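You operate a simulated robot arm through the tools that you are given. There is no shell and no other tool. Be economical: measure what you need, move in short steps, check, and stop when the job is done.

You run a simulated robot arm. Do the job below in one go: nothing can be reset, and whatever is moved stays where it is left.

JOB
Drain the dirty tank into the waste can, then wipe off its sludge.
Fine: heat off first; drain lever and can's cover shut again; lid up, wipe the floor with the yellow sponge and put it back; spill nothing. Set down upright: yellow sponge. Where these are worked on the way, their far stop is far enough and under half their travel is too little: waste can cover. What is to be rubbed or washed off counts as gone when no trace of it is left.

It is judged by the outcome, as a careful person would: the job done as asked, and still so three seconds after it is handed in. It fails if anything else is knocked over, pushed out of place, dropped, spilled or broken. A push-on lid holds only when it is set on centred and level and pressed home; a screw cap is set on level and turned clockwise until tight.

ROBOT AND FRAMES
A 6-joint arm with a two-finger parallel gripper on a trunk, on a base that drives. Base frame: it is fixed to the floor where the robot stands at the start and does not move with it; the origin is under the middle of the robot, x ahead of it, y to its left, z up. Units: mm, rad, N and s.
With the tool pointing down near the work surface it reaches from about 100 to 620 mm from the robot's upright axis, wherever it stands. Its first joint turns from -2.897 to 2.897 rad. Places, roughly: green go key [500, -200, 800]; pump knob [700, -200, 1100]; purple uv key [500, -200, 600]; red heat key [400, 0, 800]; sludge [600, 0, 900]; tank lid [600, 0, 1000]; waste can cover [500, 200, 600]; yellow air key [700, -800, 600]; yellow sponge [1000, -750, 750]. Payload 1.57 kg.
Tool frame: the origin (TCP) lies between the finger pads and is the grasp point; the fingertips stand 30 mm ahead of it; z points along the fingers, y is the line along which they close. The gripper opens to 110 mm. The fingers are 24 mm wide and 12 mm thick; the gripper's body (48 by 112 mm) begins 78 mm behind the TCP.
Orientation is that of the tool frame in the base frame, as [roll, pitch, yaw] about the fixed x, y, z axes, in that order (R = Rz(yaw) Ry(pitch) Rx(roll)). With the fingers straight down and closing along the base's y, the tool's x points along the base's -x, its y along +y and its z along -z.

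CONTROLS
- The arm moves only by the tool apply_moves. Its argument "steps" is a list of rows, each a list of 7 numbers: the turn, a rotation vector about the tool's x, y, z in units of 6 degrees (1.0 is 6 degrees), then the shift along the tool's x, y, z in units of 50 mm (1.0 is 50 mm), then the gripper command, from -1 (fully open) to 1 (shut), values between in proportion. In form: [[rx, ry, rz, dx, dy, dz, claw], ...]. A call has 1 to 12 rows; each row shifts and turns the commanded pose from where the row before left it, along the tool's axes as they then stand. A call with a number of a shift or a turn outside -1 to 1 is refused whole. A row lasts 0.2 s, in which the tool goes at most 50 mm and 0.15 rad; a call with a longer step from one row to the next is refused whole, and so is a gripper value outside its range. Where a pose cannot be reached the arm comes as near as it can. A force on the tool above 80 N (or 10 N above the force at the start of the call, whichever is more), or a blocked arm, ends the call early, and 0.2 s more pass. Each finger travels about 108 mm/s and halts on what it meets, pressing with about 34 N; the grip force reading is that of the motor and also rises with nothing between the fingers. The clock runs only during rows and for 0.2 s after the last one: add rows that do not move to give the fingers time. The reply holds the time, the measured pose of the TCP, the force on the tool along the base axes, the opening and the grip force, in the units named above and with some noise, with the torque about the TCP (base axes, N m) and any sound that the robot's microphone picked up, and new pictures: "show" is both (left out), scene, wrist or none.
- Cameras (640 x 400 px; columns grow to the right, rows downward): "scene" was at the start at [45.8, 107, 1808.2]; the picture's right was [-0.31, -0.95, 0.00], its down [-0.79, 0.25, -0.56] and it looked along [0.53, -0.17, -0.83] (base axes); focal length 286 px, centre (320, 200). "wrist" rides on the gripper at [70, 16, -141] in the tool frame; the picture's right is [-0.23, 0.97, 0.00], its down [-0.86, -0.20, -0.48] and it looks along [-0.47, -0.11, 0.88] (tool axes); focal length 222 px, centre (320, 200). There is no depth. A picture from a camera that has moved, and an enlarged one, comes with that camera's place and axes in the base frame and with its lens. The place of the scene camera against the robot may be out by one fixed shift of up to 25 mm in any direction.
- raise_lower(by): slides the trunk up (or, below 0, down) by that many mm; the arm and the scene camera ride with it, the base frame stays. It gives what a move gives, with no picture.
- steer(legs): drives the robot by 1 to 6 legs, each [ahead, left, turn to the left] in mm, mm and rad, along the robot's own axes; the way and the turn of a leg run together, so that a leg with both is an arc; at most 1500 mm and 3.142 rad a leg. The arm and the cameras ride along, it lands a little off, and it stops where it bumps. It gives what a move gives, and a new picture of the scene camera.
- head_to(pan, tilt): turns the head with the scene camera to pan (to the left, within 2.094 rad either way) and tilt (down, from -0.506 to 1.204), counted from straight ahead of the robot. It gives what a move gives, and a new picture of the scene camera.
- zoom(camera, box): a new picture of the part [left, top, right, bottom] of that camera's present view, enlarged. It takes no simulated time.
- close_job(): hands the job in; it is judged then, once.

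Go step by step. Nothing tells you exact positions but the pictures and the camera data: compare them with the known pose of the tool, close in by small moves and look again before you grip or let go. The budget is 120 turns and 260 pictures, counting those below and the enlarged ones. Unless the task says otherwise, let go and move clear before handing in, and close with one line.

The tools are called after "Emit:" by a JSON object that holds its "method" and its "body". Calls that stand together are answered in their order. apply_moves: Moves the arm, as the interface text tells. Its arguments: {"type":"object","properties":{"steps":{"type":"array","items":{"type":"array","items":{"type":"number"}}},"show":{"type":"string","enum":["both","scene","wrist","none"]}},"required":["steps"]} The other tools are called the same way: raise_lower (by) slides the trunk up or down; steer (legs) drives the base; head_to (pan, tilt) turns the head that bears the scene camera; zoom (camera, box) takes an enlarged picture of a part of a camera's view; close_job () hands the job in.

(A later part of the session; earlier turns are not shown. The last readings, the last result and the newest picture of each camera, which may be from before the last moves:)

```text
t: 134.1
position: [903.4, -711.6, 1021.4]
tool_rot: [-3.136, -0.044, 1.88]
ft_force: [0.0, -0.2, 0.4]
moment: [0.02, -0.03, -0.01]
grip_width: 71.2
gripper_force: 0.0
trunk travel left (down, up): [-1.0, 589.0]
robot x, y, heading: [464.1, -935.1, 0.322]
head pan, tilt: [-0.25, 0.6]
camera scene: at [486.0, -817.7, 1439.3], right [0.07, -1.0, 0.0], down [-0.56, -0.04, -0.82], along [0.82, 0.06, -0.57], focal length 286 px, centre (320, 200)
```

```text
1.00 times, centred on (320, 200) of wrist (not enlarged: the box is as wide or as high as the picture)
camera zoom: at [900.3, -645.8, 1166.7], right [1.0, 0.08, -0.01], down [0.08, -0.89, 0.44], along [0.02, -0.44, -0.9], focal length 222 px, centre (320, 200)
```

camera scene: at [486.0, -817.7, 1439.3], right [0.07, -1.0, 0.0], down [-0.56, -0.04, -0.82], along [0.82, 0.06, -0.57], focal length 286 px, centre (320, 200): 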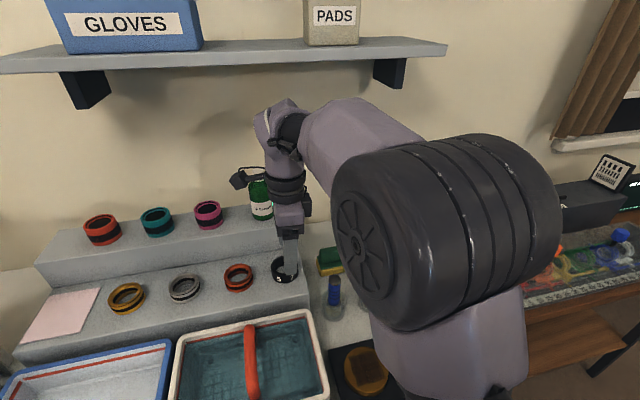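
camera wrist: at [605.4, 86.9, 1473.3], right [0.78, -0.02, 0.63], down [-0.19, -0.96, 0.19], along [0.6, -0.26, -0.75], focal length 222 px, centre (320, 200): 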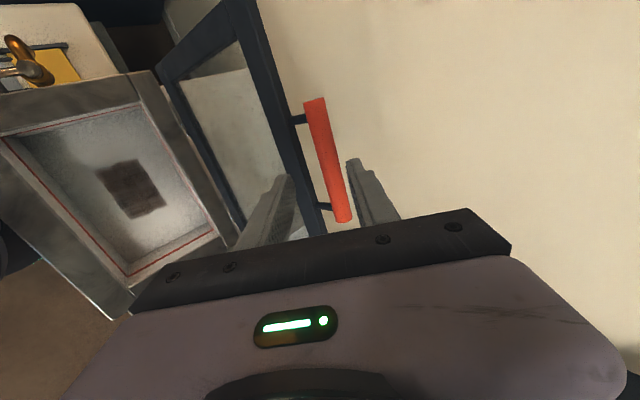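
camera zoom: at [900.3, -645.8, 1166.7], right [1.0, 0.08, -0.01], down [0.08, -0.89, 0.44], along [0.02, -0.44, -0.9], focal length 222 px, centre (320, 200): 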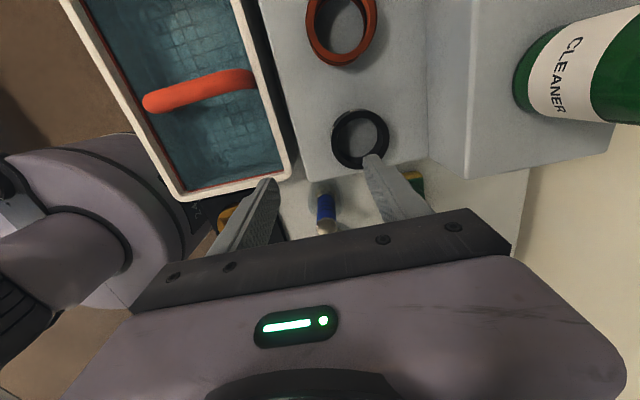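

Emit:
{"method": "apply_moves", "body": {"steps": [[0, 0, 0, -1, 0, 0, 0], [0, 0, 0, -0.8, 0.4, 0, 0], [0, 0, 0, 0, 0, 0, 0]], "show": "wrist"}}

```text
t: 134.9
position: [952.3, -792.3, 1019.2]
tool_rot: [-3.137, -0.045, 1.88]
ft_force: [0.6, -0.4, -0.6]
moment: [0.02, 0.03, 0.05]
grip_width: 54.6
gripper_force: 0.0
trunk travel left (down, up): [-1.0, 589.0]
robot x, y, heading: [459.6, -937.8, 0.317]
head pan, tilt: [-0.25, 0.6]
camera wrist: at [949.5, -726.0, 1162.8], right [1.0, 0.08, -0.01], down [0.08, -0.89, 0.44], along [0.02, -0.44, -0.9], focal length 222 px, centre (320, 200)
```

wrist: 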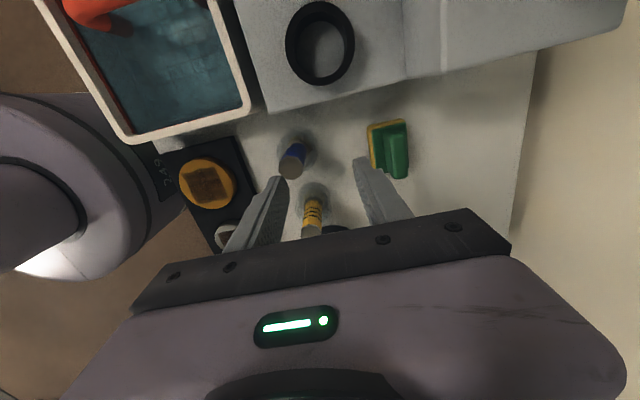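

Emit:
{"method": "zoom", "body": {"camera": "wrist", "box": [330, 90, 450, 210]}}

```text
3.33 times, centred on (390, 150) of wrist
camera zoom: at [949.5, -726.0, 1162.8], right [1.0, 0.08, -0.01], down [0.08, -0.89, 0.44], along [0.02, -0.44, -0.9], focal length 740 px, centre (87, 367)
```

zoom: 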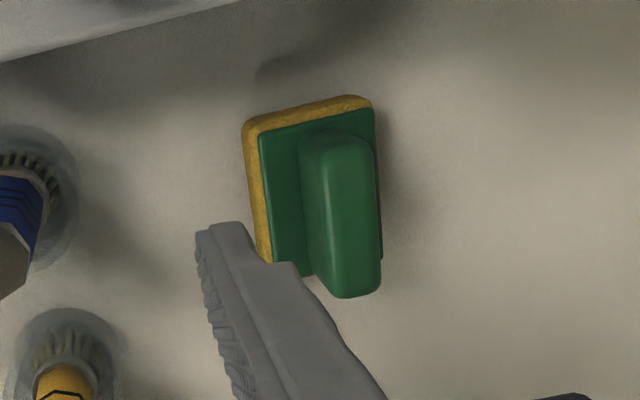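

Emit:
{"method": "steer", "body": {"legs": [[35, -40, 0]]}}

Emit:
{"method": "apply_moves", "body": {"steps": [[0, 0, 0, 0, 0.6, 0, 0], [0, 0, 0, 0, 0.7, 0.3, -0.2], [0, 0, 0, 0, 0, 0.6, -0.2], [0, 0, 0, 0, 0, 0, -0.2]], "show": "wrist"}}

```text
t: 135.8
position: [997.7, -818.9, 1019.5]
tool_rot: [-3.137, -0.046, 1.877]
ft_force: [0.3, -0.1, -0.4]
moment: [-0.01, 0.0, 0.0]
grip_width: 54.8
gripper_force: 0.1
trunk travel left (down, up): [-1.0, 589.0]
robot x, y, heading: [506.8, -968.2, 0.321]
head pan, tilt: [-0.25, 0.6]
camera scene: at [531.3, -844.8, 1439.4], right [0.07, -1.0, 0.0], down [-0.56, -0.04, -0.82], along [0.82, 0.06, -0.57], focal length 286 px, centre (320, 200)
```

scene: 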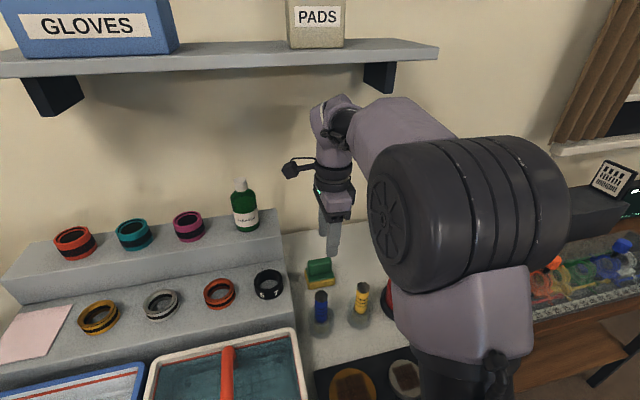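

```text
t: 136.8
position: [1057.6, -799.7, 975.5]
tool_rot: [-3.139, -0.046, 1.878]
ft_force: [0.1, 0.2, -0.3]
moment: [0.01, 0.02, -0.01]
grip_width: 65.8
gripper_force: 0.1
trunk travel left (down, up): [-1.0, 589.0]
robot x, y, heading: [508.8, -965.7, 0.322]
head pan, tilt: [-0.25, 0.6]
camera wrist: at [1055.2, -734.1, 1119.0], right [1.0, 0.08, -0.01], down [0.08, -0.89, 0.44], along [0.02, -0.44, -0.9], focal length 222 px, centre (320, 200)
```

wrist: 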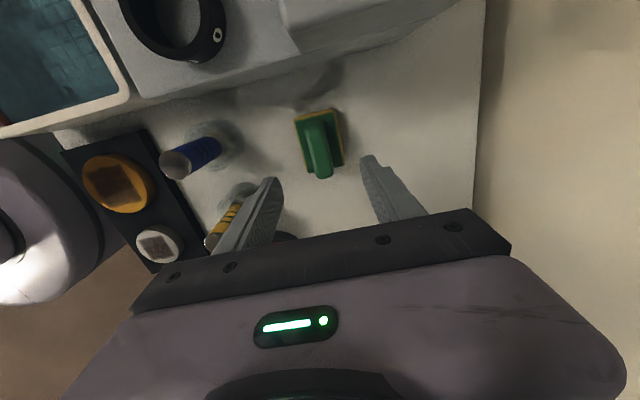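

Emit:
{"method": "apply_moves", "body": {"steps": [[0, 0, 0, 0.11, -0.03, 0.8, -0.1], [0, 0, 0, 0, 0, 0.8, -0.1], [0, 0, 0, 0, 0, 0, -0.1]], "show": "wrist"}}

Emit:
{"method": "zoom", "body": {"camera": "wrist", "box": [220, 80, 460, 240]}}

```text
t: 137.7
position: [1056.6, -789.1, 893.2]
tool_rot: [-3.137, -0.046, 1.876]
ft_force: [1.2, -0.7, 0.5]
moment: [0.0, 0.0, 0.01]
grip_width: 60.5
gripper_force: 0.1
trunk travel left (down, up): [-1.0, 589.0]
robot x, y, heading: [508.7, -967.6, 0.319]
head pan, tilt: [-0.25, 0.6]
camera wrist: at [1053.4, -724.0, 1036.3], right [1.0, 0.08, -0.01], down [0.08, -0.89, 0.44], along [0.02, -0.44, -0.9], focal length 222 px, centre (320, 200)
```

wrist: 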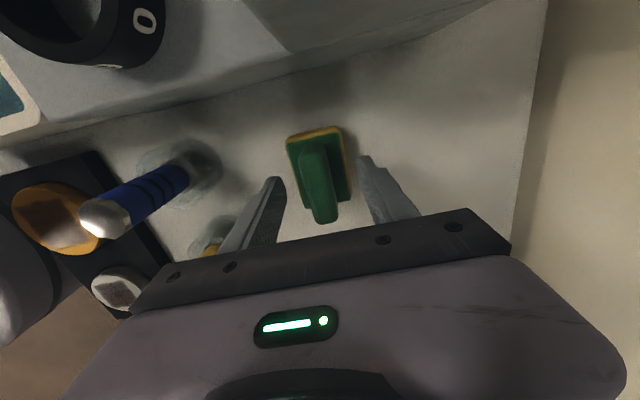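

```text
2.50 times, centred on (340, 160) of wrist
camera zoom: at [1053.4, -724.0, 1036.3], right [1.0, 0.08, -0.01], down [0.08, -0.89, 0.44], along [0.02, -0.44, -0.9], focal length 555 px, centre (270, 300)
```

zoom: 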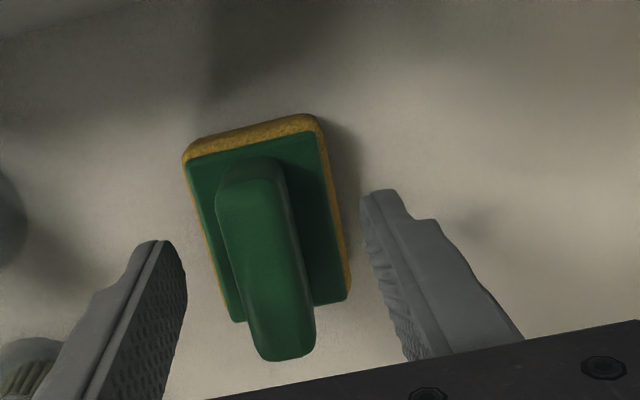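

Emit:
{"method": "apply_moves", "body": {"steps": [[0, 0, 0, -0.12, 0, 0.3, -0.1], [0, 0, 0, 0, 0, 0.3, -0.1], [0, 0, 0, 0, 0, 0, -0.1]], "show": "wrist"}}

Emit:
{"method": "zoom", "body": {"camera": "wrist", "box": [220, 80, 460, 240]}}

```text
t: 138.4
position: [1056.4, -793.0, 863.1]
tool_rot: [-3.138, -0.046, 1.876]
ft_force: [-0.4, 0.2, 0.3]
moment: [-0.02, 0.02, 0.02]
grip_width: 60.9
gripper_force: 0.0
trunk travel left (down, up): [-1.0, 589.0]
robot x, y, heading: [510.8, -966.8, 0.315]
head pan, tilt: [-0.25, 0.6]
camera wrist: at [1053.6, -729.0, 1007.2], right [1.0, 0.08, -0.01], down [0.08, -0.89, 0.44], along [0.02, -0.44, -0.9], focal length 222 px, centre (320, 200)
```

wrist: 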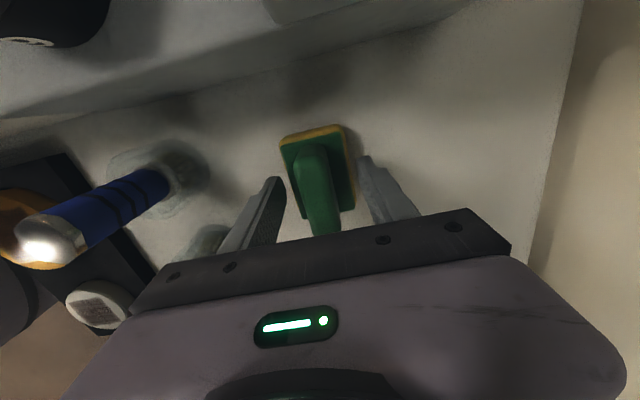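

```text
2.50 times, centred on (340, 160) of wrist
camera zoom: at [1053.6, -729.0, 1007.2], right [1.0, 0.08, -0.01], down [0.08, -0.89, 0.44], along [0.02, -0.44, -0.9], focal length 555 px, centre (270, 300)
```

zoom: 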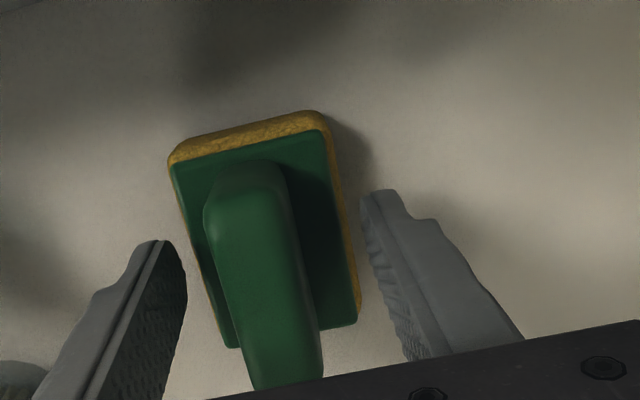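

Emit:
{"method": "apply_moves", "body": {"steps": [[0, 0, 0, 0, 0, 0, 0.3], [0, 0, 0, 0, 0, 0, 0.6], [0, 0, 0, 0, 0, 0, 1], [0, 0, 0, 0, 0, 0, 1]], "show": "wrist"}}

```text
t: 139.4
position: [1056.9, -794.7, 862.8]
tool_rot: [-3.138, -0.045, 1.878]
ft_force: [-0.2, 0.1, -0.1]
moment: [0.01, -0.01, 0.03]
grip_width: 48.8
gripper_force: 33.6
trunk travel left (down, up): [-1.0, 589.0]
robot x, y, heading: [509.1, -967.5, 0.319]
head pan, tilt: [-0.25, 0.6]
camera wrist: at [1053.6, -729.0, 1007.3], right [1.0, 0.08, -0.01], down [0.08, -0.89, 0.44], along [0.02, -0.44, -0.9], focal length 222 px, centre (320, 200)
```

wrist: 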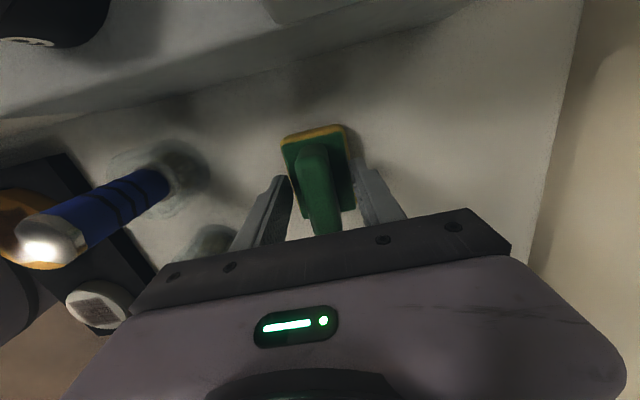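

Emit:
{"method": "apply_moves", "body": {"steps": [[0, 0, 0, 0, 0, 0, 0], [0, 0, 0, 0, 0, 0, -0.1], [0, 0, 0, 0, 0, -0.26, -0.1], [0, 0, 0, 0, 0, 0, -0.1], [0, 0, 0, 0, 0, 0, 0.5], [0, 0, 0, 0, 0, 0, 1], [0, 0, 0, 0, 0, 0, 1]], "show": "wrist"}}

```text
t: 141.1
position: [1057.3, -793.8, 876.5]
tool_rot: [-3.136, -0.045, 1.879]
ft_force: [0.7, 0.2, 1.3]
moment: [0.03, -0.08, 0.04]
grip_width: 20.8
gripper_force: 33.7
trunk travel left (down, up): [-1.0, 589.0]
robot x, y, heading: [510.2, -965.6, 0.323]
head pan, tilt: [-0.25, 0.6]
camera wrist: at [1053.7, -730.1, 1020.6], right [1.0, 0.08, -0.01], down [0.08, -0.89, 0.44], along [0.02, -0.44, -0.9], focal length 222 px, centre (320, 200)
```

wrist: 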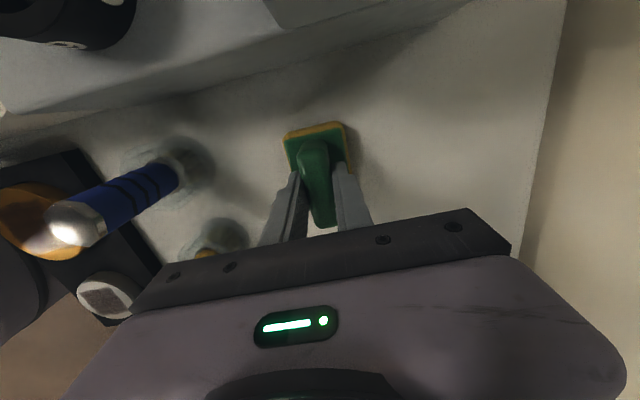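

Emit:
{"method": "apply_moves", "body": {"steps": [[0, 0, 0, 0, 0, -0.4, 1], [0, 0, 0, 0, 0, -0.8, 1], [0, 0, 0, 0, 0, -0.8, 1], [0, 0, 0, 0, 0, -0.8, 1], [0, 0, 0, 0, -0.8, 0, 1], [0, 0, 0, 0, -0.8, 0, 1], [0, 0, 0, 0, -0.8, 0, 1], [0, 0, 0, 0, 0, 0, 1]], "show": "both"}}

```text
t: 142.8
position: [943.1, -835.5, 1018.3]
tool_rot: [-3.138, -0.046, 1.877]
ft_force: [0.1, 0.1, -0.9]
moment: [0.0, -0.04, 0.02]
grip_width: 20.9
gripper_force: 34.0
trunk travel left (down, up): [-1.0, 589.0]
robot x, y, heading: [510.1, -965.9, 0.319]
head pan, tilt: [-0.25, 0.6]
camera scene: at [530.7, -844.7, 1439.4], right [0.07, -1.0, 0.0], down [-0.56, -0.04, -0.83], along [0.82, 0.06, -0.56], focal length 286 px, centre (320, 200)
camera wrist: at [940.2, -770.2, 1162.4], right [1.0, 0.08, -0.01], down [0.08, -0.89, 0.44], along [0.02, -0.44, -0.9], focal length 222 px, centre (320, 200)
```

scene: 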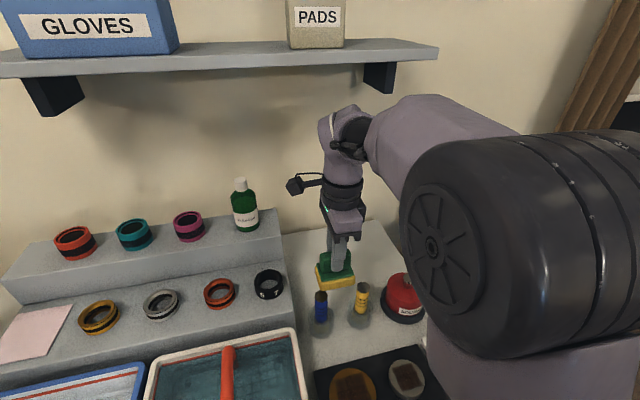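
wrist: 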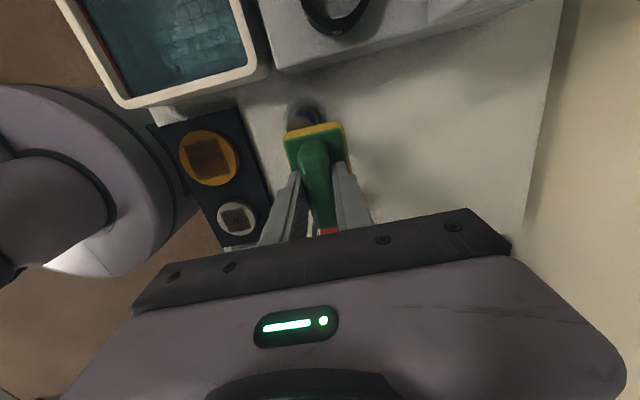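

Emit:
{"method": "steer", "body": {"legs": [[-350, 0, 0]]}}

Emit:
{"method": "raise_lower", "body": {"by": 120}}

Emit:
{"method": "steer", "body": {"legs": [[0, 900, 0]]}}

Emit:
{"method": "head_to", "body": {"pan": 0.0, "tilt": 0.75}}

```text
t: 145.1
position: [617.4, -943.1, 1018.8]
tool_rot: [-3.139, -0.045, 1.878]
ft_force: [-0.1, 0.1, -0.8]
moment: [-0.01, -0.01, -0.02]
grip_width: 21.0
gripper_force: 33.9
trunk travel left (down, up): [-1.0, 589.0]
robot x, y, heading: [180.6, -1073.7, 0.318]
head pan, tilt: [-0.25, 0.6]
camera scene: at [204.0, -952.7, 1439.4], right [0.07, -1.0, 0.0], down [-0.56, -0.04, -0.83], along [0.82, 0.06, -0.56], focal length 286 px, centre (320, 200)
```

scene: 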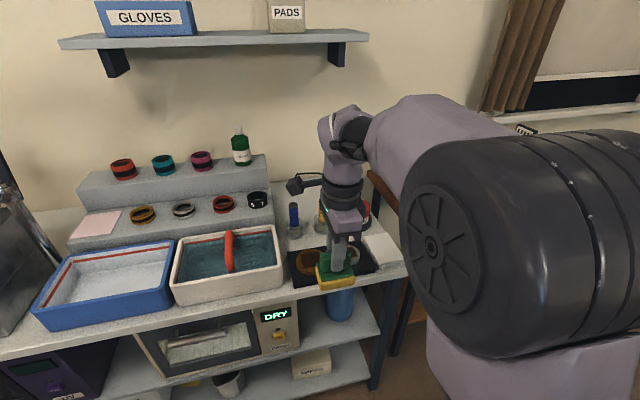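

```text
t: 146.6
position: [616.7, -942.9, 1137.4]
tool_rot: [-3.137, -0.044, 1.877]
ft_force: [0.1, -0.2, -1.0]
moment: [-0.02, 0.03, 0.02]
grip_width: 21.1
gripper_force: 34.4
trunk travel left (down, up): [-121.0, 469.0]
robot x, y, heading: [181.1, -1073.8, 0.319]
head pan, tilt: [-0.25, 0.6]
```

```text
t: 151.3
position: [339.8, -93.9, 1137.9]
tool_rot: [-3.137, -0.046, 1.869]
ft_force: [0.2, -0.4, -0.7]
moment: [0.01, 0.0, -0.02]
grip_width: 20.8
gripper_force: 34.1
trunk travel left (down, up): [-121.0, 469.0]
robot x, y, heading: [-98.2, -222.0, 0.306]
head pan, tilt: [-0.25, 0.6]
camera scene: at [-73.0, -98.6, 1559.3], right [0.06, -1.0, 0.0], down [-0.56, -0.03, -0.83], along [0.82, 0.05, -0.56], focal length 286 px, centre (320, 200)
```

scene: 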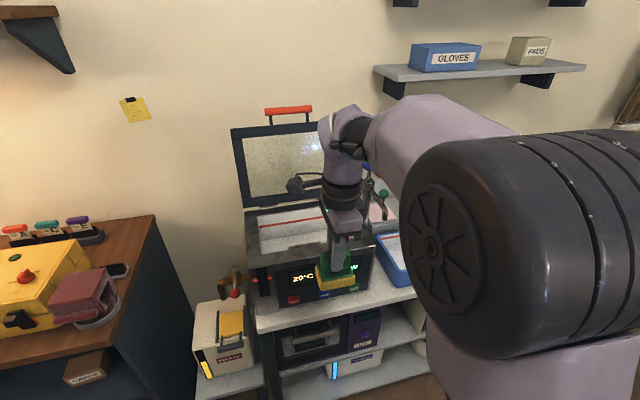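

```text
t: 152.1
position: [340.0, -93.2, 1139.2]
tool_rot: [-3.138, -0.045, 1.868]
ft_force: [0.1, -0.8, -0.2]
moment: [-0.02, 0.02, 0.0]
grip_width: 21.1
gripper_force: 33.9
trunk travel left (down, up): [-121.0, 469.0]
robot x, y, heading: [-96.5, -221.5, 0.304]
head pan, tilt: [0.0, 0.75]
camera scene: at [-82.2, -78.9, 1546.5], right [0.31, -0.95, 0.0], down [-0.65, -0.21, -0.73], along [0.7, 0.22, -0.68], focal length 286 px, centre (320, 200)
```

scene: 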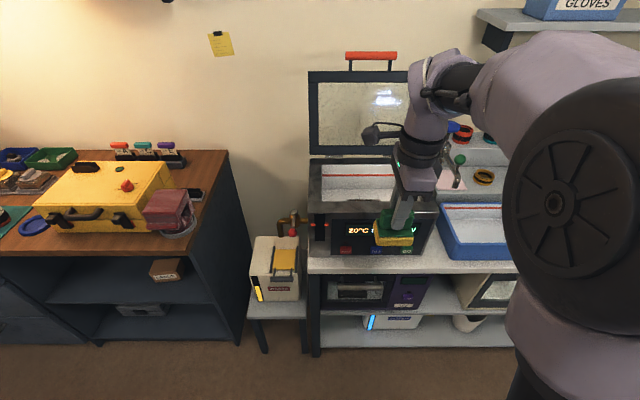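

Emit:
{"method": "steer", "body": {"legs": [[235, 0, 0.012]]}}

Emit:
{"method": "zoom", "body": {"camera": "wrist", "box": [0, 0, 640, 400]}}

```text
t: 153.9
position: [563.3, -14.0, 1138.4]
tool_rot: [-3.136, -0.046, 1.88]
ft_force: [-0.4, -0.3, -0.4]
moment: [-0.03, 0.01, -0.02]
grip_width: 20.8
gripper_force: 33.9
trunk travel left (down, up): [-121.0, 469.0]
robot x, y, heading: [129.8, -145.5, 0.321]
head pan, tilt: [0.0, 0.75]
camera scene: at [142.9, -4.6, 1546.4], right [0.32, -0.95, 0.0], down [-0.65, -0.22, -0.73], along [0.69, 0.23, -0.68], focal length 286 px, centre (320, 200)
```

scene: 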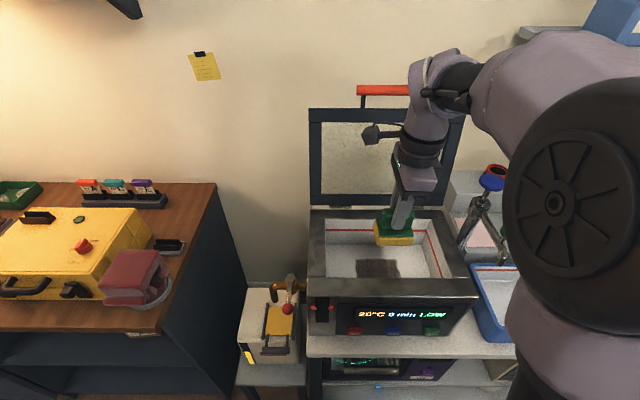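

```text
1.00 times, centred on (320, 200) of wrist (not enlarged: the box is as wide or as high as the picture)
camera zoom: at [561.9, 51.0, 1282.0], right [1.0, 0.08, -0.01], down [0.08, -0.89, 0.44], along [0.02, -0.44, -0.9], focal length 222 px, centre (320, 200)
```

zoom: 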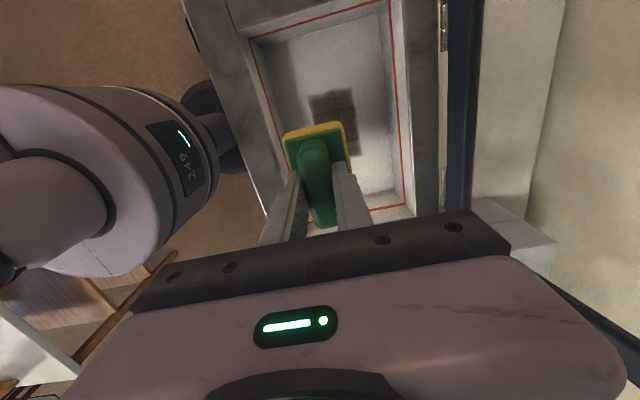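

Emit:
{"method": "apply_moves", "body": {"steps": [[0, 0, 0, 0, 0.3, 0.8, 1], [0, 0, 0, 0, 0, 0.8, 1], [0, 0, 0, 0, 0, 0.8, 1], [0, 0, 0, 0, 0, 0.4, 1], [0, 0, 0, 0, 0, 0, 1]], "show": "both"}}

```text
t: 155.1
position: [575.9, -5.4, 998.0]
tool_rot: [-3.138, -0.045, 1.878]
ft_force: [0.0, 0.5, -0.7]
moment: [0.02, 0.01, 0.04]
grip_width: 20.7
gripper_force: 33.7
trunk travel left (down, up): [-121.0, 469.0]
robot x, y, heading: [129.5, -148.1, 0.323]
head pan, tilt: [0.0, 0.75]
camera scene: at [142.0, -4.9, 1546.5], right [0.32, -0.95, 0.0], down [-0.65, -0.22, -0.73], along [0.69, 0.23, -0.68], focal length 286 px, centre (320, 200)
camera wrist: at [572.2, 59.8, 1141.1], right [1.0, 0.08, -0.01], down [0.08, -0.89, 0.44], along [0.02, -0.44, -0.9], focal length 222 px, centre (320, 200)
```

scene: 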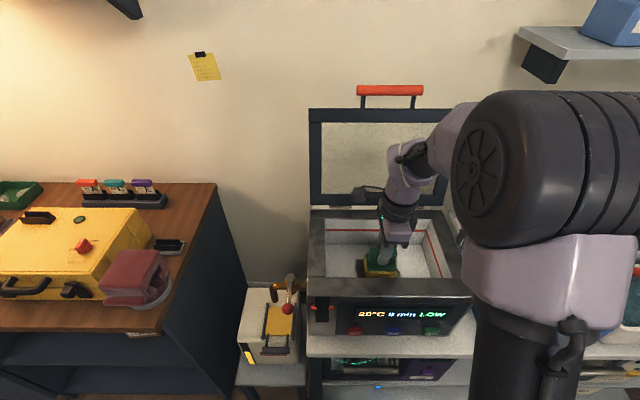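
wrist: 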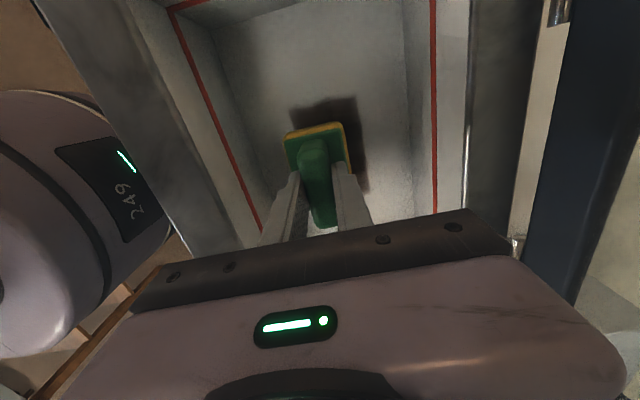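

Emit:
{"method": "apply_moves", "body": {"steps": [[0, 0, 0, 0, 0, 0.2, 1], [0, 0, 0, 0, 0, 0.2, 1], [0, 0, 0, 0, 0, 0.1, 1], [0, 0, 0, 0, 0, 0, 1]], "show": "none"}}

Emit:
{"method": "apply_moves", "body": {"steps": [[0, 0, 0, 0, 0, 0.1, 1], [0, 0, 0, 0, 0, 0.06, 1], [0, 0, 0, 0, 0, 0, 1]], "show": "none"}}

```text
t: 156.1
position: [575.1, -2.6, 971.3]
tool_rot: [-3.139, -0.045, 1.88]
ft_force: [0.7, -0.2, -1.4]
moment: [0.0, -0.02, -0.02]
grip_width: 21.2
gripper_force: 34.4
trunk travel left (down, up): [-121.0, 469.0]
robot x, y, heading: [127.6, -145.7, 0.319]
head pan, tilt: [0.0, 0.75]
```

```text
t: 156.9
position: [574.0, -3.9, 966.2]
tool_rot: [3.14, -0.047, 1.881]
ft_force: [10.9, 1.9, 13.6]
moment: [-0.37, 1.54, 0.05]
grip_width: 20.9
gripper_force: 33.0
trunk travel left (down, up): [-121.0, 469.0]
robot x, y, heading: [123.2, -145.5, 0.323]
head pan, tilt: [0.0, 0.75]
```

Emit:
{"method": "apply_moves", "body": {"steps": [[0, 0, 0, 0.4, 0, 0, 1], [0, 0, 0, 0.4, 0, 0, 1], [0, 0, 0, 0.4, 0, 0, 1], [0, 0, 0, -0.5, 0, 0, 1], [0, 0, 0, -0.5, 0, 0, 1], [0, 0, 0, -0.5, 0, 0, 1], [0, 0, 0, -0.5, 0, 0, 1], [0, 0, 0, -0.5, 0, 0, 1], [0, 0, 0, -0.3, 0, 0, 1], [0, 0, 0, 0, 0, 0, 1]], "show": "wrist"}}

```text
t: 159.1
position: [599.0, -79.5, 963.8]
tool_rot: [3.142, -0.044, 1.88]
ft_force: [-2.1, 18.2, 27.0]
moment: [0.91, 0.13, -0.02]
grip_width: 21.3
gripper_force: 34.3
trunk travel left (down, up): [-121.0, 469.0]
robot x, y, heading: [129.4, -144.8, 0.318]
head pan, tilt: [0.0, 0.75]
camera wrist: at [596.1, -13.5, 1107.1], right [1.0, 0.08, -0.01], down [0.08, -0.89, 0.44], along [0.03, -0.44, -0.9], focal length 222 px, centre (320, 200)
```

wrist: 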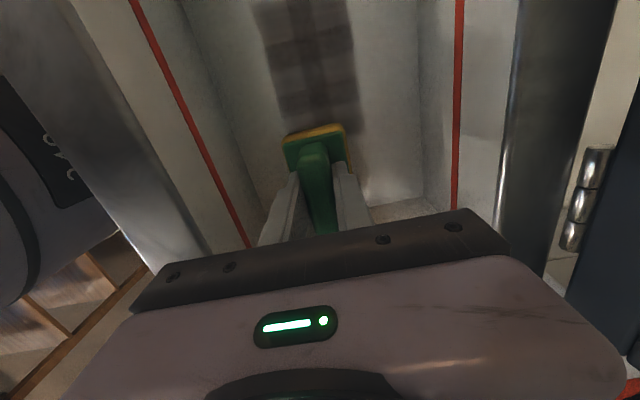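

Emit:
{"method": "apply_moves", "body": {"steps": [[0, 0, 0, 0, 0.6, 0, 1], [0, 0, 0, 0.5, 0, 0, 1], [0, 0, 0, 0.5, 0, 0, 1], [0, 0, 0, 0.5, 0, 0, 1], [0, 0, 0, 0.5, 0, 0, 1], [0, 0, 0, 0.5, 0, 0, 1], [0, 0, 0, 0.5, 0, 0, 1], [0, 0, 0, -0.6, 0, 0, 1], [0, 0, 0, -0.6, 0, 0, 1], [0, 0, 0, -0.6, 0, 0, 1], [0, 0, 0, -0.6, 0, 0, 1], [0, 0, 0, -0.6, 0, 0, 1]], "show": "none"}}

Emit:
{"method": "apply_moves", "body": {"steps": [[0, 0, 0, 0, -0.3, 0, 1], [0, 0, 0, 0.6, 0, 0, 1], [0, 0, 0, 0.6, 0, 0, 1], [0, 0, 0, 0.6, 0, 0, 1], [0, 0, 0, 0.6, 0, 0, 1], [0, 0, 0, 0.6, 0, 0, 1], [0, 0, 0, -0.6, 0, 0, 1], [0, 0, 0, -0.6, 0, 0, 1], [0, 0, 0, -0.6, 0, 0, 1], [0, 0, 0, -0.6, 0, 0, 1], [0, 0, 0, -0.6, 0, 0, 1]], "show": "wrist"}}

```text
t: 161.7
position: [625.9, -66.6, 962.7]
tool_rot: [-3.14, -0.046, 1.879]
ft_force: [-1.5, 6.0, 13.8]
moment: [0.58, 0.04, -0.01]
grip_width: 21.0
gripper_force: 34.2
trunk travel left (down, up): [-121.0, 469.0]
robot x, y, heading: [126.9, -146.0, 0.319]
head pan, tilt: [0.0, 0.75]
```

```text
t: 164.1
position: [615.1, -73.2, 963.1]
tool_rot: [-3.14, -0.045, 1.881]
ft_force: [-1.7, 6.3, 13.5]
moment: [0.54, -0.06, 0.03]
grip_width: 21.1
gripper_force: 33.8
trunk travel left (down, up): [-121.0, 469.0]
robot x, y, heading: [127.5, -143.3, 0.324]
head pan, tilt: [0.0, 0.75]
camera wrist: at [611.2, -7.5, 1106.9], right [1.0, 0.08, -0.01], down [0.08, -0.89, 0.44], along [0.02, -0.44, -0.9], focal length 222 px, centre (320, 200)
```

wrist: 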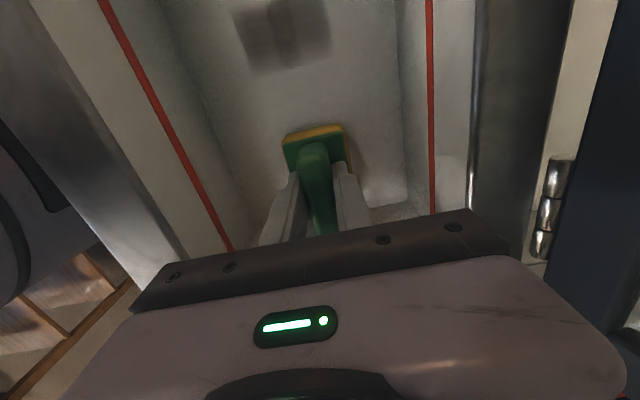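

Emit:
{"method": "apply_moves", "body": {"steps": [[0, 0, 0, 0.6, 0, 0, 1], [0, 0, 0, 0.6, 0, 0, 1], [0, 0, 0, 0.6, 0, 0, 1], [0, 0, 0, 0.6, 0, 0, 1], [0, 0, 0, 0, 0, 0, 1]], "show": "wrist"}}

```text
t: 165.3
position: [577.2, 40.1, 964.0]
tool_rot: [-3.137, -0.047, 1.88]
ft_force: [0.1, 0.4, -0.3]
moment: [0.0, 0.02, 0.01]
grip_width: 21.3
gripper_force: 34.6
trunk travel left (down, up): [-121.0, 469.0]
robot x, y, heading: [132.5, -144.8, 0.324]
head pan, tilt: [0.0, 0.75]
camera wrist: at [574.3, 106.1, 1107.4], right [1.0, 0.08, -0.01], down [0.08, -0.89, 0.44], along [0.02, -0.44, -0.9], focal length 222 px, centre (320, 200)
```

wrist: 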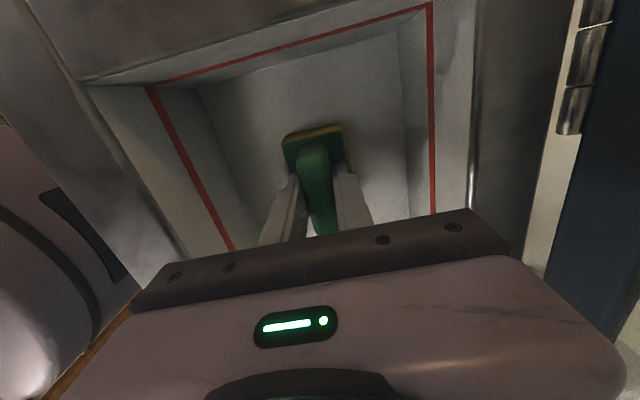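

Emit:
{"method": "apply_moves", "body": {"steps": [[0, 0, 0, 0, 0, 0.06, 1], [0, 0, 0, 0, 0, 0.04, 1], [0, 0, 0, 0, 0, 0, 1]], "show": "none"}}

```text
t: 166.1
position: [576.9, 40.6, 962.7]
tool_rot: [3.141, -0.045, 1.88]
ft_force: [0.4, 5.9, 25.1]
moment: [0.3, 0.01, 0.0]
grip_width: 21.3
gripper_force: 34.0
trunk travel left (down, up): [-121.0, 469.0]
robot x, y, heading: [130.4, -146.4, 0.321]
head pan, tilt: [0.0, 0.75]
```

Emit:
{"method": "apply_moves", "body": {"steps": [[0, 0, 0, 0.6, 0, 0.027, 1], [0, 0, 0, 0, -0.4, 0, 1], [0, 0, 0, -0.5, 0, -0.022, 1], [0, 0, 0, -0.5, 0, -0.022, 1], [0, 0, 0, -0.5, 0, -0.022, 1], [0, 0, 0, 0.5, 0, 0.022, 1], [0, 0, 0, 0.5, 0, 0.022, 1], [0, 0, 0, 0.5, 0, 0.022, 1], [0, 0, 0, 0, 0.8, 0, 1], [0, 0, 0, -0.5, 0, -0.022, 1], [0, 0, 0, -0.5, 0, -0.022, 1], [0, 0, 0, -0.5, 0, -0.022, 1]], "show": "none"}}

Emit:
{"method": "apply_moves", "body": {"steps": [[0, 0, 0, 0.5, 0, 0.022, 1], [0, 0, 0, 0.5, 0, 0.022, 1], [0, 0, 0, 0.5, 0, 0.022, 1], [0, 0, 0, 0, -0.4, 0, 1], [0, 0, 0, -0.6, 0, -0.027, 1], [0, 0, 0, -0.6, 0, -0.027, 1], [0, 0, 0, -0.6, 0, -0.027, 1], [0, 0, 0, -0.6, 0, -0.027, 1], [0, 0, 0, -0.6, 0, -0.027, 1], [0, 0, 0, -0.6, 0, -0.027, 1]], "show": "wrist"}}

```text
t: 168.7
position: [610.5, 4.9, 963.3]
tool_rot: [-3.14, -0.044, 1.882]
ft_force: [-4.5, 15.2, 27.3]
moment: [0.89, 0.29, -0.07]
grip_width: 21.2
gripper_force: 33.9
trunk travel left (down, up): [-121.0, 469.0]
robot x, y, heading: [126.6, -147.8, 0.325]
head pan, tilt: [0.0, 0.75]
```

```text
t: 170.9
position: [620.8, -97.3, 965.9]
tool_rot: [-3.139, -0.044, 1.881]
ft_force: [-1.7, 30.3, -0.1]
moment: [-0.47, -1.97, 0.07]
grip_width: 21.5
gripper_force: 34.0
trunk travel left (down, up): [-121.0, 469.0]
robot x, y, heading: [128.9, -144.0, 0.319]
head pan, tilt: [0.0, 0.75]
camera wrist: at [617.4, -32.0, 1108.9], right [1.0, 0.08, -0.01], down [0.08, -0.89, 0.44], along [0.02, -0.44, -0.9], focal length 222 px, centre (320, 200)
```

wrist: 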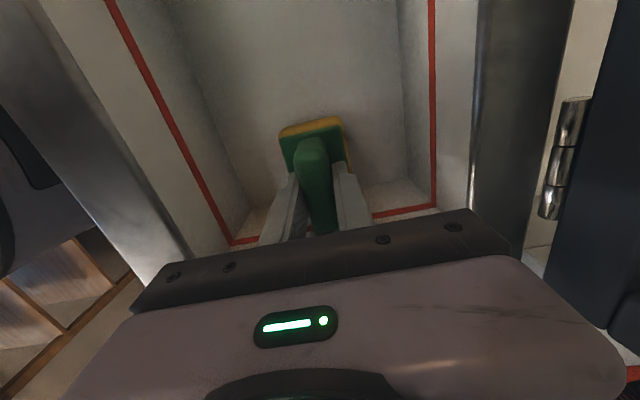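

Emit:
{"method": "apply_moves", "body": {"steps": [[0, 0, 0, 0.4, 0, 0.01, 1], [0, 0, 0, 0, 0, -0.8, 1], [0, 0, 0, 0, 0, -0.8, 1], [0, 0, 0, 0, 0, -0.8, 1], [0, 0, 0, 0, 0, -0.8, 1], [0, 0, 0, 0, 0, -0.6, 1], [0, 0, 0, 0.8, 0, 0, 1], [0, 0, 0, 0.8, 0, 0, 1], [0, 0, 0, 0.8, 0, 0, 1], [0, 0, 0, 0, 0, 0, 1]], "show": "both"}}

Emit:
{"method": "zoom", "body": {"camera": "wrist", "box": [180, 0, 480, 180]}}

Emit:
{"method": "zoom", "body": {"camera": "scene", "box": [290, 190, 480, 310]}}

```text
t: 173.1
position: [585.3, 20.4, 1157.6]
tool_rot: [-3.138, -0.046, 1.88]
ft_force: [0.2, 0.4, -1.4]
moment: [-0.05, -0.01, -0.03]
grip_width: 21.3
gripper_force: 33.9
trunk travel left (down, up): [-121.0, 469.0]
robot x, y, heading: [130.8, -145.6, 0.318]
head pan, tilt: [0.0, 0.75]
camera scene: at [142.2, -4.9, 1546.5], right [0.32, -0.95, 0.0], down [-0.65, -0.22, -0.73], along [0.69, 0.23, -0.68], focal length 286 px, centre (320, 200)
camera wrist: at [581.8, 84.9, 1300.9], right [1.0, 0.08, -0.01], down [0.08, -0.89, 0.44], along [0.02, -0.44, -0.9], focal length 222 px, centre (320, 200)
```

scene: 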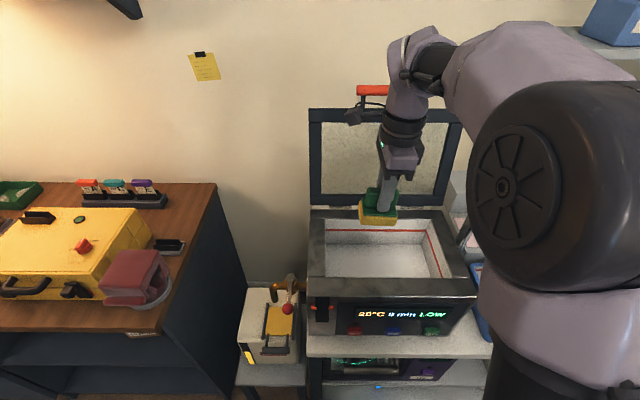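
wrist: 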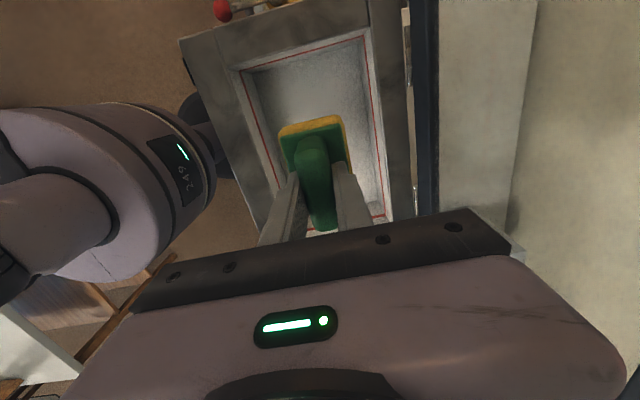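

```text
2.13 times, centred on (330, 90) of wrist
camera zoom: at [581.8, 84.9, 1300.9], right [1.0, 0.08, -0.01], down [0.08, -0.89, 0.44], along [0.02, -0.44, -0.9], focal length 474 px, centre (299, 435)
```

zoom: 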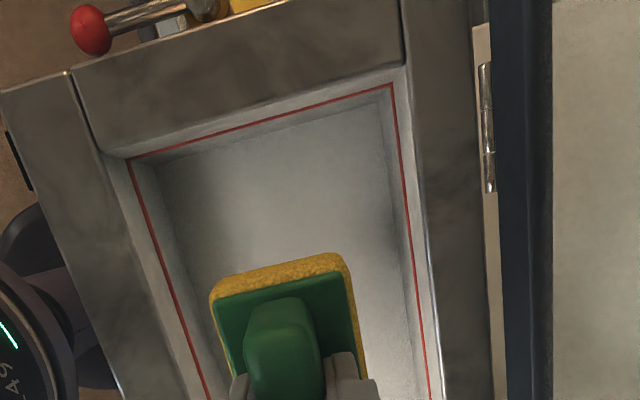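

```text
3.33 times, centred on (385, 250) of scene
camera zoom: at [142.2, -4.9, 1546.5], right [0.32, -0.95, 0.0], down [-0.65, -0.22, -0.73], along [0.69, 0.23, -0.68], focal length 953 px, centre (103, 33)
```

zoom: 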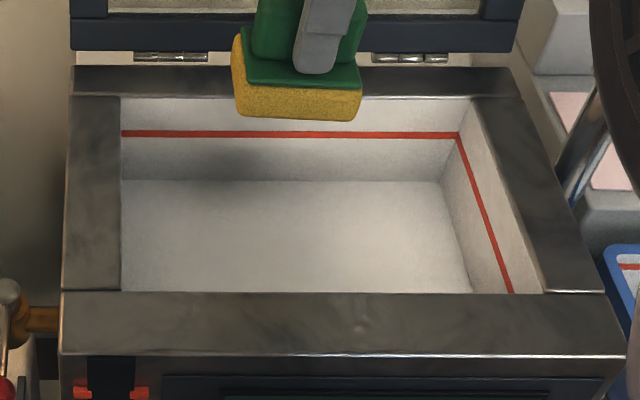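

Emit:
{"method": "apply_moves", "body": {"steps": [[0, 0, 0, -0.9, 0, 0, 1], [0, 0, 0, -0.9, 0, 0, 1], [0, 0, 0, 0, 0, 0, 1]], "show": "none"}}

Emit:
{"method": "zoom", "body": {"camera": "wrist", "box": [180, 0, 480, 180]}}

```text
t: 173.9
position: [613.3, -66.0, 1154.9]
tool_rot: [-3.138, -0.044, 1.88]
ft_force: [-0.9, 0.8, -0.4]
moment: [-0.03, 0.04, 0.0]
grip_width: 21.6
gripper_force: 33.9
trunk travel left (down, up): [-121.0, 469.0]
robot x, y, heading: [129.7, -146.1, 0.318]
head pan, tilt: [0.0, 0.75]
```

```text
2.13 times, centred on (330, 90) of wrist
camera zoom: at [610.4, -0.6, 1299.0], right [1.0, 0.08, -0.01], down [0.08, -0.89, 0.44], along [0.02, -0.44, -0.9], focal length 474 px, centre (299, 435)
```

zoom: 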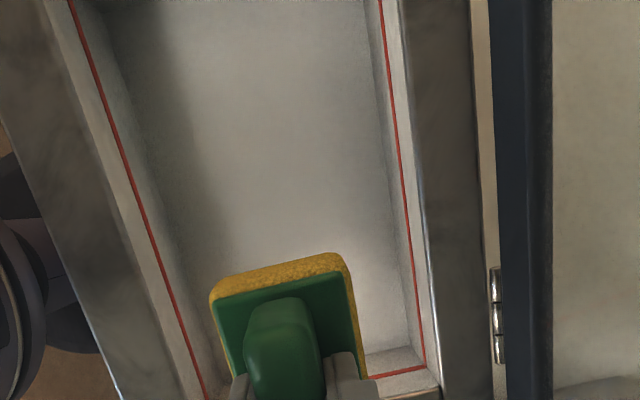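

Emit:
{"method": "steer", "body": {"legs": [[-240, 0, 0], [0, -880, 0]]}}

Emit:
{"method": "head_to", "body": {"pan": -0.25, "tilt": 0.7}}

```text
t: 179.9
position: [659.5, -969.1, 1154.5]
tool_rot: [-3.138, -0.045, 1.883]
ft_force: [-0.8, 0.3, -0.3]
moment: [-0.01, 0.02, 0.01]
grip_width: 21.3
gripper_force: 33.6
trunk travel left (down, up): [-121.0, 469.0]
robot x, y, heading: [172.6, -1050.8, 0.32]
head pan, tilt: [0.0, 0.75]
camera scene: at [188.4, -910.0, 1546.5], right [0.32, -0.95, 0.0], down [-0.65, -0.22, -0.73], along [0.69, 0.23, -0.68], focal length 286 px, centre (320, 200)
```

scene: 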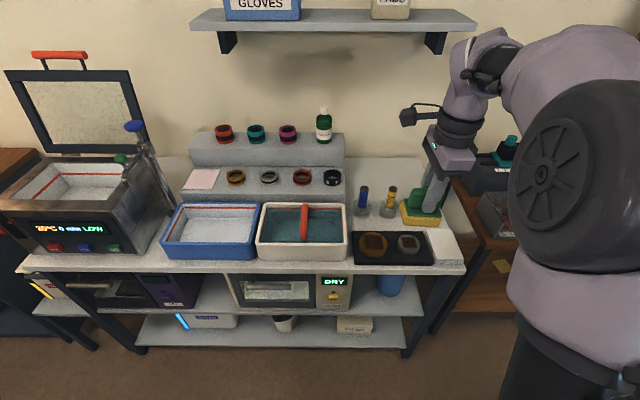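

```text
t: 180.6
position: [660.1, -968.3, 1155.1]
tool_rot: [-3.138, -0.047, 1.883]
ft_force: [0.1, -0.6, -0.6]
moment: [-0.01, -0.03, 0.03]
grip_width: 21.5
gripper_force: 34.2
trunk travel left (down, up): [-121.0, 469.0]
robot x, y, heading: [173.9, -1047.0, 0.326]
head pan, tilt: [-0.25, 0.7]
camera scene: at [194.4, -929.7, 1550.7], right [0.08, -1.0, 0.0], down [-0.64, -0.05, -0.76], along [0.76, 0.06, -0.64], focal length 286 px, centre (320, 200)
```

scene: 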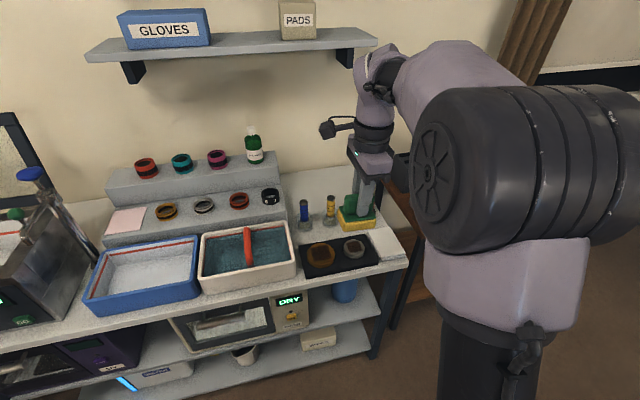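

Emit:
{"method": "raise_lower", "body": {"by": -120}}

Emit:
{"method": "steer", "body": {"legs": [[345, 0, 0], [0, 35, 0]]}}

Emit:
{"method": "zoom", "body": {"camera": "wrist", "box": [0, 0, 640, 400]}}

```text
t: 182.1
position: [658.5, -968.6, 1034.2]
tool_rot: [-3.137, -0.045, 1.883]
ft_force: [0.2, 0.3, -1.1]
moment: [0.03, 0.02, -0.03]
grip_width: 21.6
gripper_force: 34.3
trunk travel left (down, up): [-1.0, 589.0]
robot x, y, heading: [175.7, -1049.7, 0.325]
head pan, tilt: [-0.25, 0.7]
```

```text
t: 184.6
position: [989.2, -858.2, 1034.2]
tool_rot: [-3.137, -0.045, 1.886]
ft_force: [-0.2, 0.2, -1.4]
moment: [0.01, 0.0, -0.01]
grip_width: 21.4
gripper_force: 34.8
trunk travel left (down, up): [-1.0, 589.0]
robot x, y, heading: [504.1, -938.8, 0.322]
head pan, tilt: [-0.25, 0.7]
stopped in leg 1: the robot was blocked; the commanded pose is now the measured one
camera scene: at [522.9, -819.1, 1430.7], right [0.08, -1.0, 0.0], down [-0.64, -0.05, -0.76], along [0.76, 0.06, -0.64], focal length 286 px, centre (320, 200)
```

scene: 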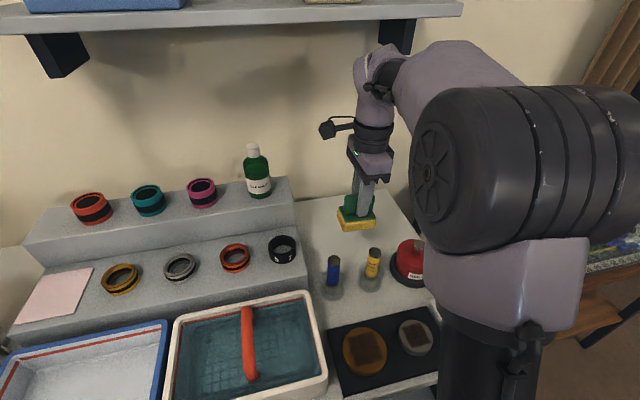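

```text
1.00 times, centred on (320, 200) of wrist (not enlarged: the box is as wide or as high as the picture)
camera zoom: at [985.2, -793.0, 1178.7], right [1.0, 0.08, -0.01], down [0.08, -0.89, 0.44], along [0.02, -0.44, -0.9], focal length 222 px, centre (320, 200)
```

zoom: 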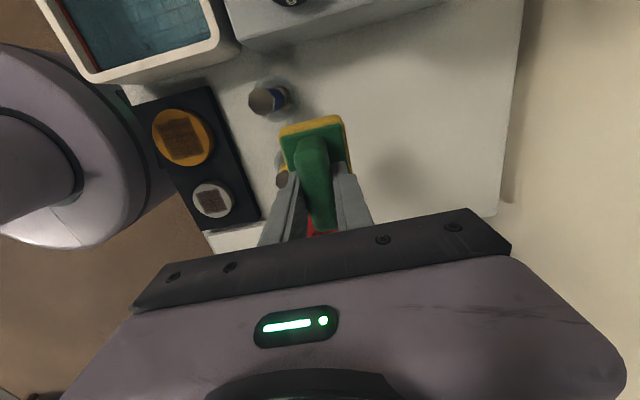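

Emit:
{"method": "apply_moves", "body": {"steps": [[0, 0, 0, 0.4, 0.85, 0, 1], [0, 0, 0, 0.4, 0.85, 0, 1], [0, 0, 0, 0, 0, 0.8, 1], [0, 0, 0, 0, 0, 0.8, 1], [0, 0, 0, 0, 0, 0.6, 1], [0, 0, 0, 0, 0, 0, 1]], "show": "both"}}

```text
t: 185.9
position: [1054.0, -789.4, 927.6]
tool_rot: [-3.136, -0.046, 1.885]
ft_force: [0.1, 0.2, -0.5]
moment: [0.0, 0.0, -0.01]
grip_width: 21.3
gripper_force: 34.1
trunk travel left (down, up): [-1.0, 589.0]
robot x, y, heading: [503.9, -940.4, 0.323]
head pan, tilt: [-0.25, 0.7]
camera scene: at [522.8, -819.1, 1430.7], right [0.08, -1.0, 0.0], down [-0.64, -0.05, -0.76], along [0.76, 0.06, -0.64], focal length 286 px, centre (320, 200)
camera wrist: at [1050.9, -723.7, 1072.6], right [1.0, 0.08, -0.01], down [0.08, -0.89, 0.44], along [0.02, -0.44, -0.9], focal length 222 px, centre (320, 200)
```

scene: 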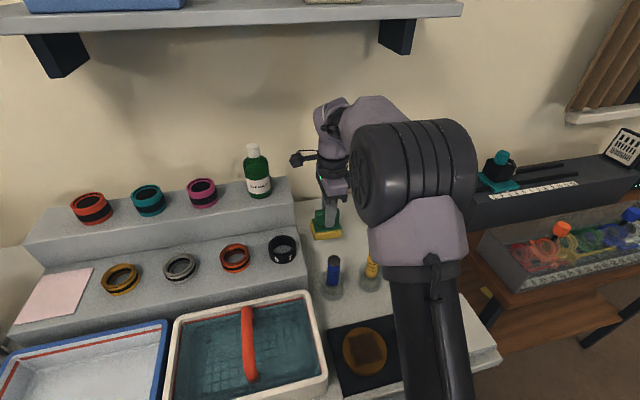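
wrist: 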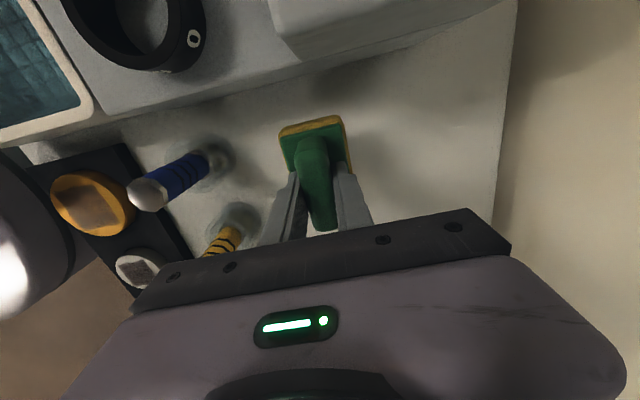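

Emit:
{"method": "apply_moves", "body": {"steps": [[0, 0, 0, -0.1, 0.035, 0.4, 1], [0, 0, 0, 0, 0, 0.3, 1], [0, 0, 0, 0, 0, 0.2, 1], [0, 0, 0, 0, 0, 0, 1]], "show": "none"}}

Emit:
{"method": "apply_moves", "body": {"steps": [[0, 0, 0, 0, 0, 0.08, 1], [0, 0, 0, 0, 0, 0.04, 1], [0, 0, 0, 0, 0, 0, 1]], "show": "wrist"}}

```text
t: 186.9
position: [1058.7, -792.4, 882.3]
tool_rot: [-3.136, -0.046, 1.883]
ft_force: [0.4, -0.1, -0.8]
moment: [0.01, 0.02, 0.01]
grip_width: 21.5
gripper_force: 33.9
trunk travel left (down, up): [-1.0, 589.0]
robot x, y, heading: [504.9, -940.6, 0.327]
head pan, tilt: [-0.25, 0.7]
```

```text
t: 187.8
position: [1057.7, -790.8, 875.0]
tool_rot: [-3.136, -0.045, 1.885]
ft_force: [-0.7, 0.2, -1.2]
moment: [0.0, 0.0, -0.01]
grip_width: 21.3
gripper_force: 34.0
trunk travel left (down, up): [-1.0, 589.0]
robot x, y, heading: [506.2, -939.7, 0.327]
head pan, tilt: [-0.25, 0.7]
camera wrist: at [1054.7, -726.0, 1019.1], right [1.0, 0.08, -0.01], down [0.08, -0.89, 0.44], along [0.02, -0.44, -0.9], focal length 222 px, centre (320, 200)
```

wrist: 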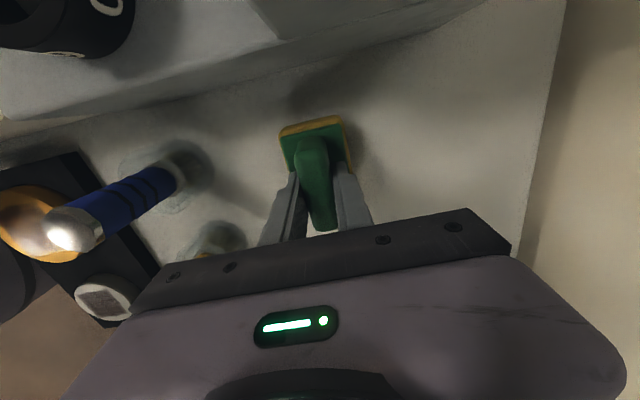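

No contact yet (the sponge slid up slightly in the grip while wiping), so I go down in small steps until it touches.

Emit:
{"method": "apply_moves", "body": {"steps": [[0, 0, 0, 0, 0, 0.06, 1], [0, 0, 0, 0, 0, 0.04, 1], [0, 0, 0, 0, 0, 0, 1]], "show": "none"}}

Emit:
{"method": "apply_moves", "body": {"steps": [[0, 0, 0, 0, 0, 0.05, 1], [0, 0, 0, 0, 0, 0, 1]], "show": "none"}}

```text
t: 188.6
position: [1056.6, -790.5, 871.4]
tool_rot: [-3.136, -0.044, 1.885]
ft_force: [1.1, 0.8, -0.8]
moment: [-0.01, 0.04, -0.02]
grip_width: 21.4
gripper_force: 34.1
trunk travel left (down, up): [-1.0, 589.0]
robot x, y, heading: [504.6, -941.8, 0.321]
head pan, tilt: [-0.25, 0.7]
```

```text
t: 189.2
position: [1055.9, -792.0, 869.0]
tool_rot: [-3.141, -0.043, 1.884]
ft_force: [1.7, 1.8, 13.1]
moment: [-0.26, -0.33, 0.09]
grip_width: 21.3
gripper_force: 34.7
trunk travel left (down, up): [-1.0, 589.0]
robot x, y, heading: [503.0, -935.9, 0.326]
head pan, tilt: [-0.25, 0.7]
```

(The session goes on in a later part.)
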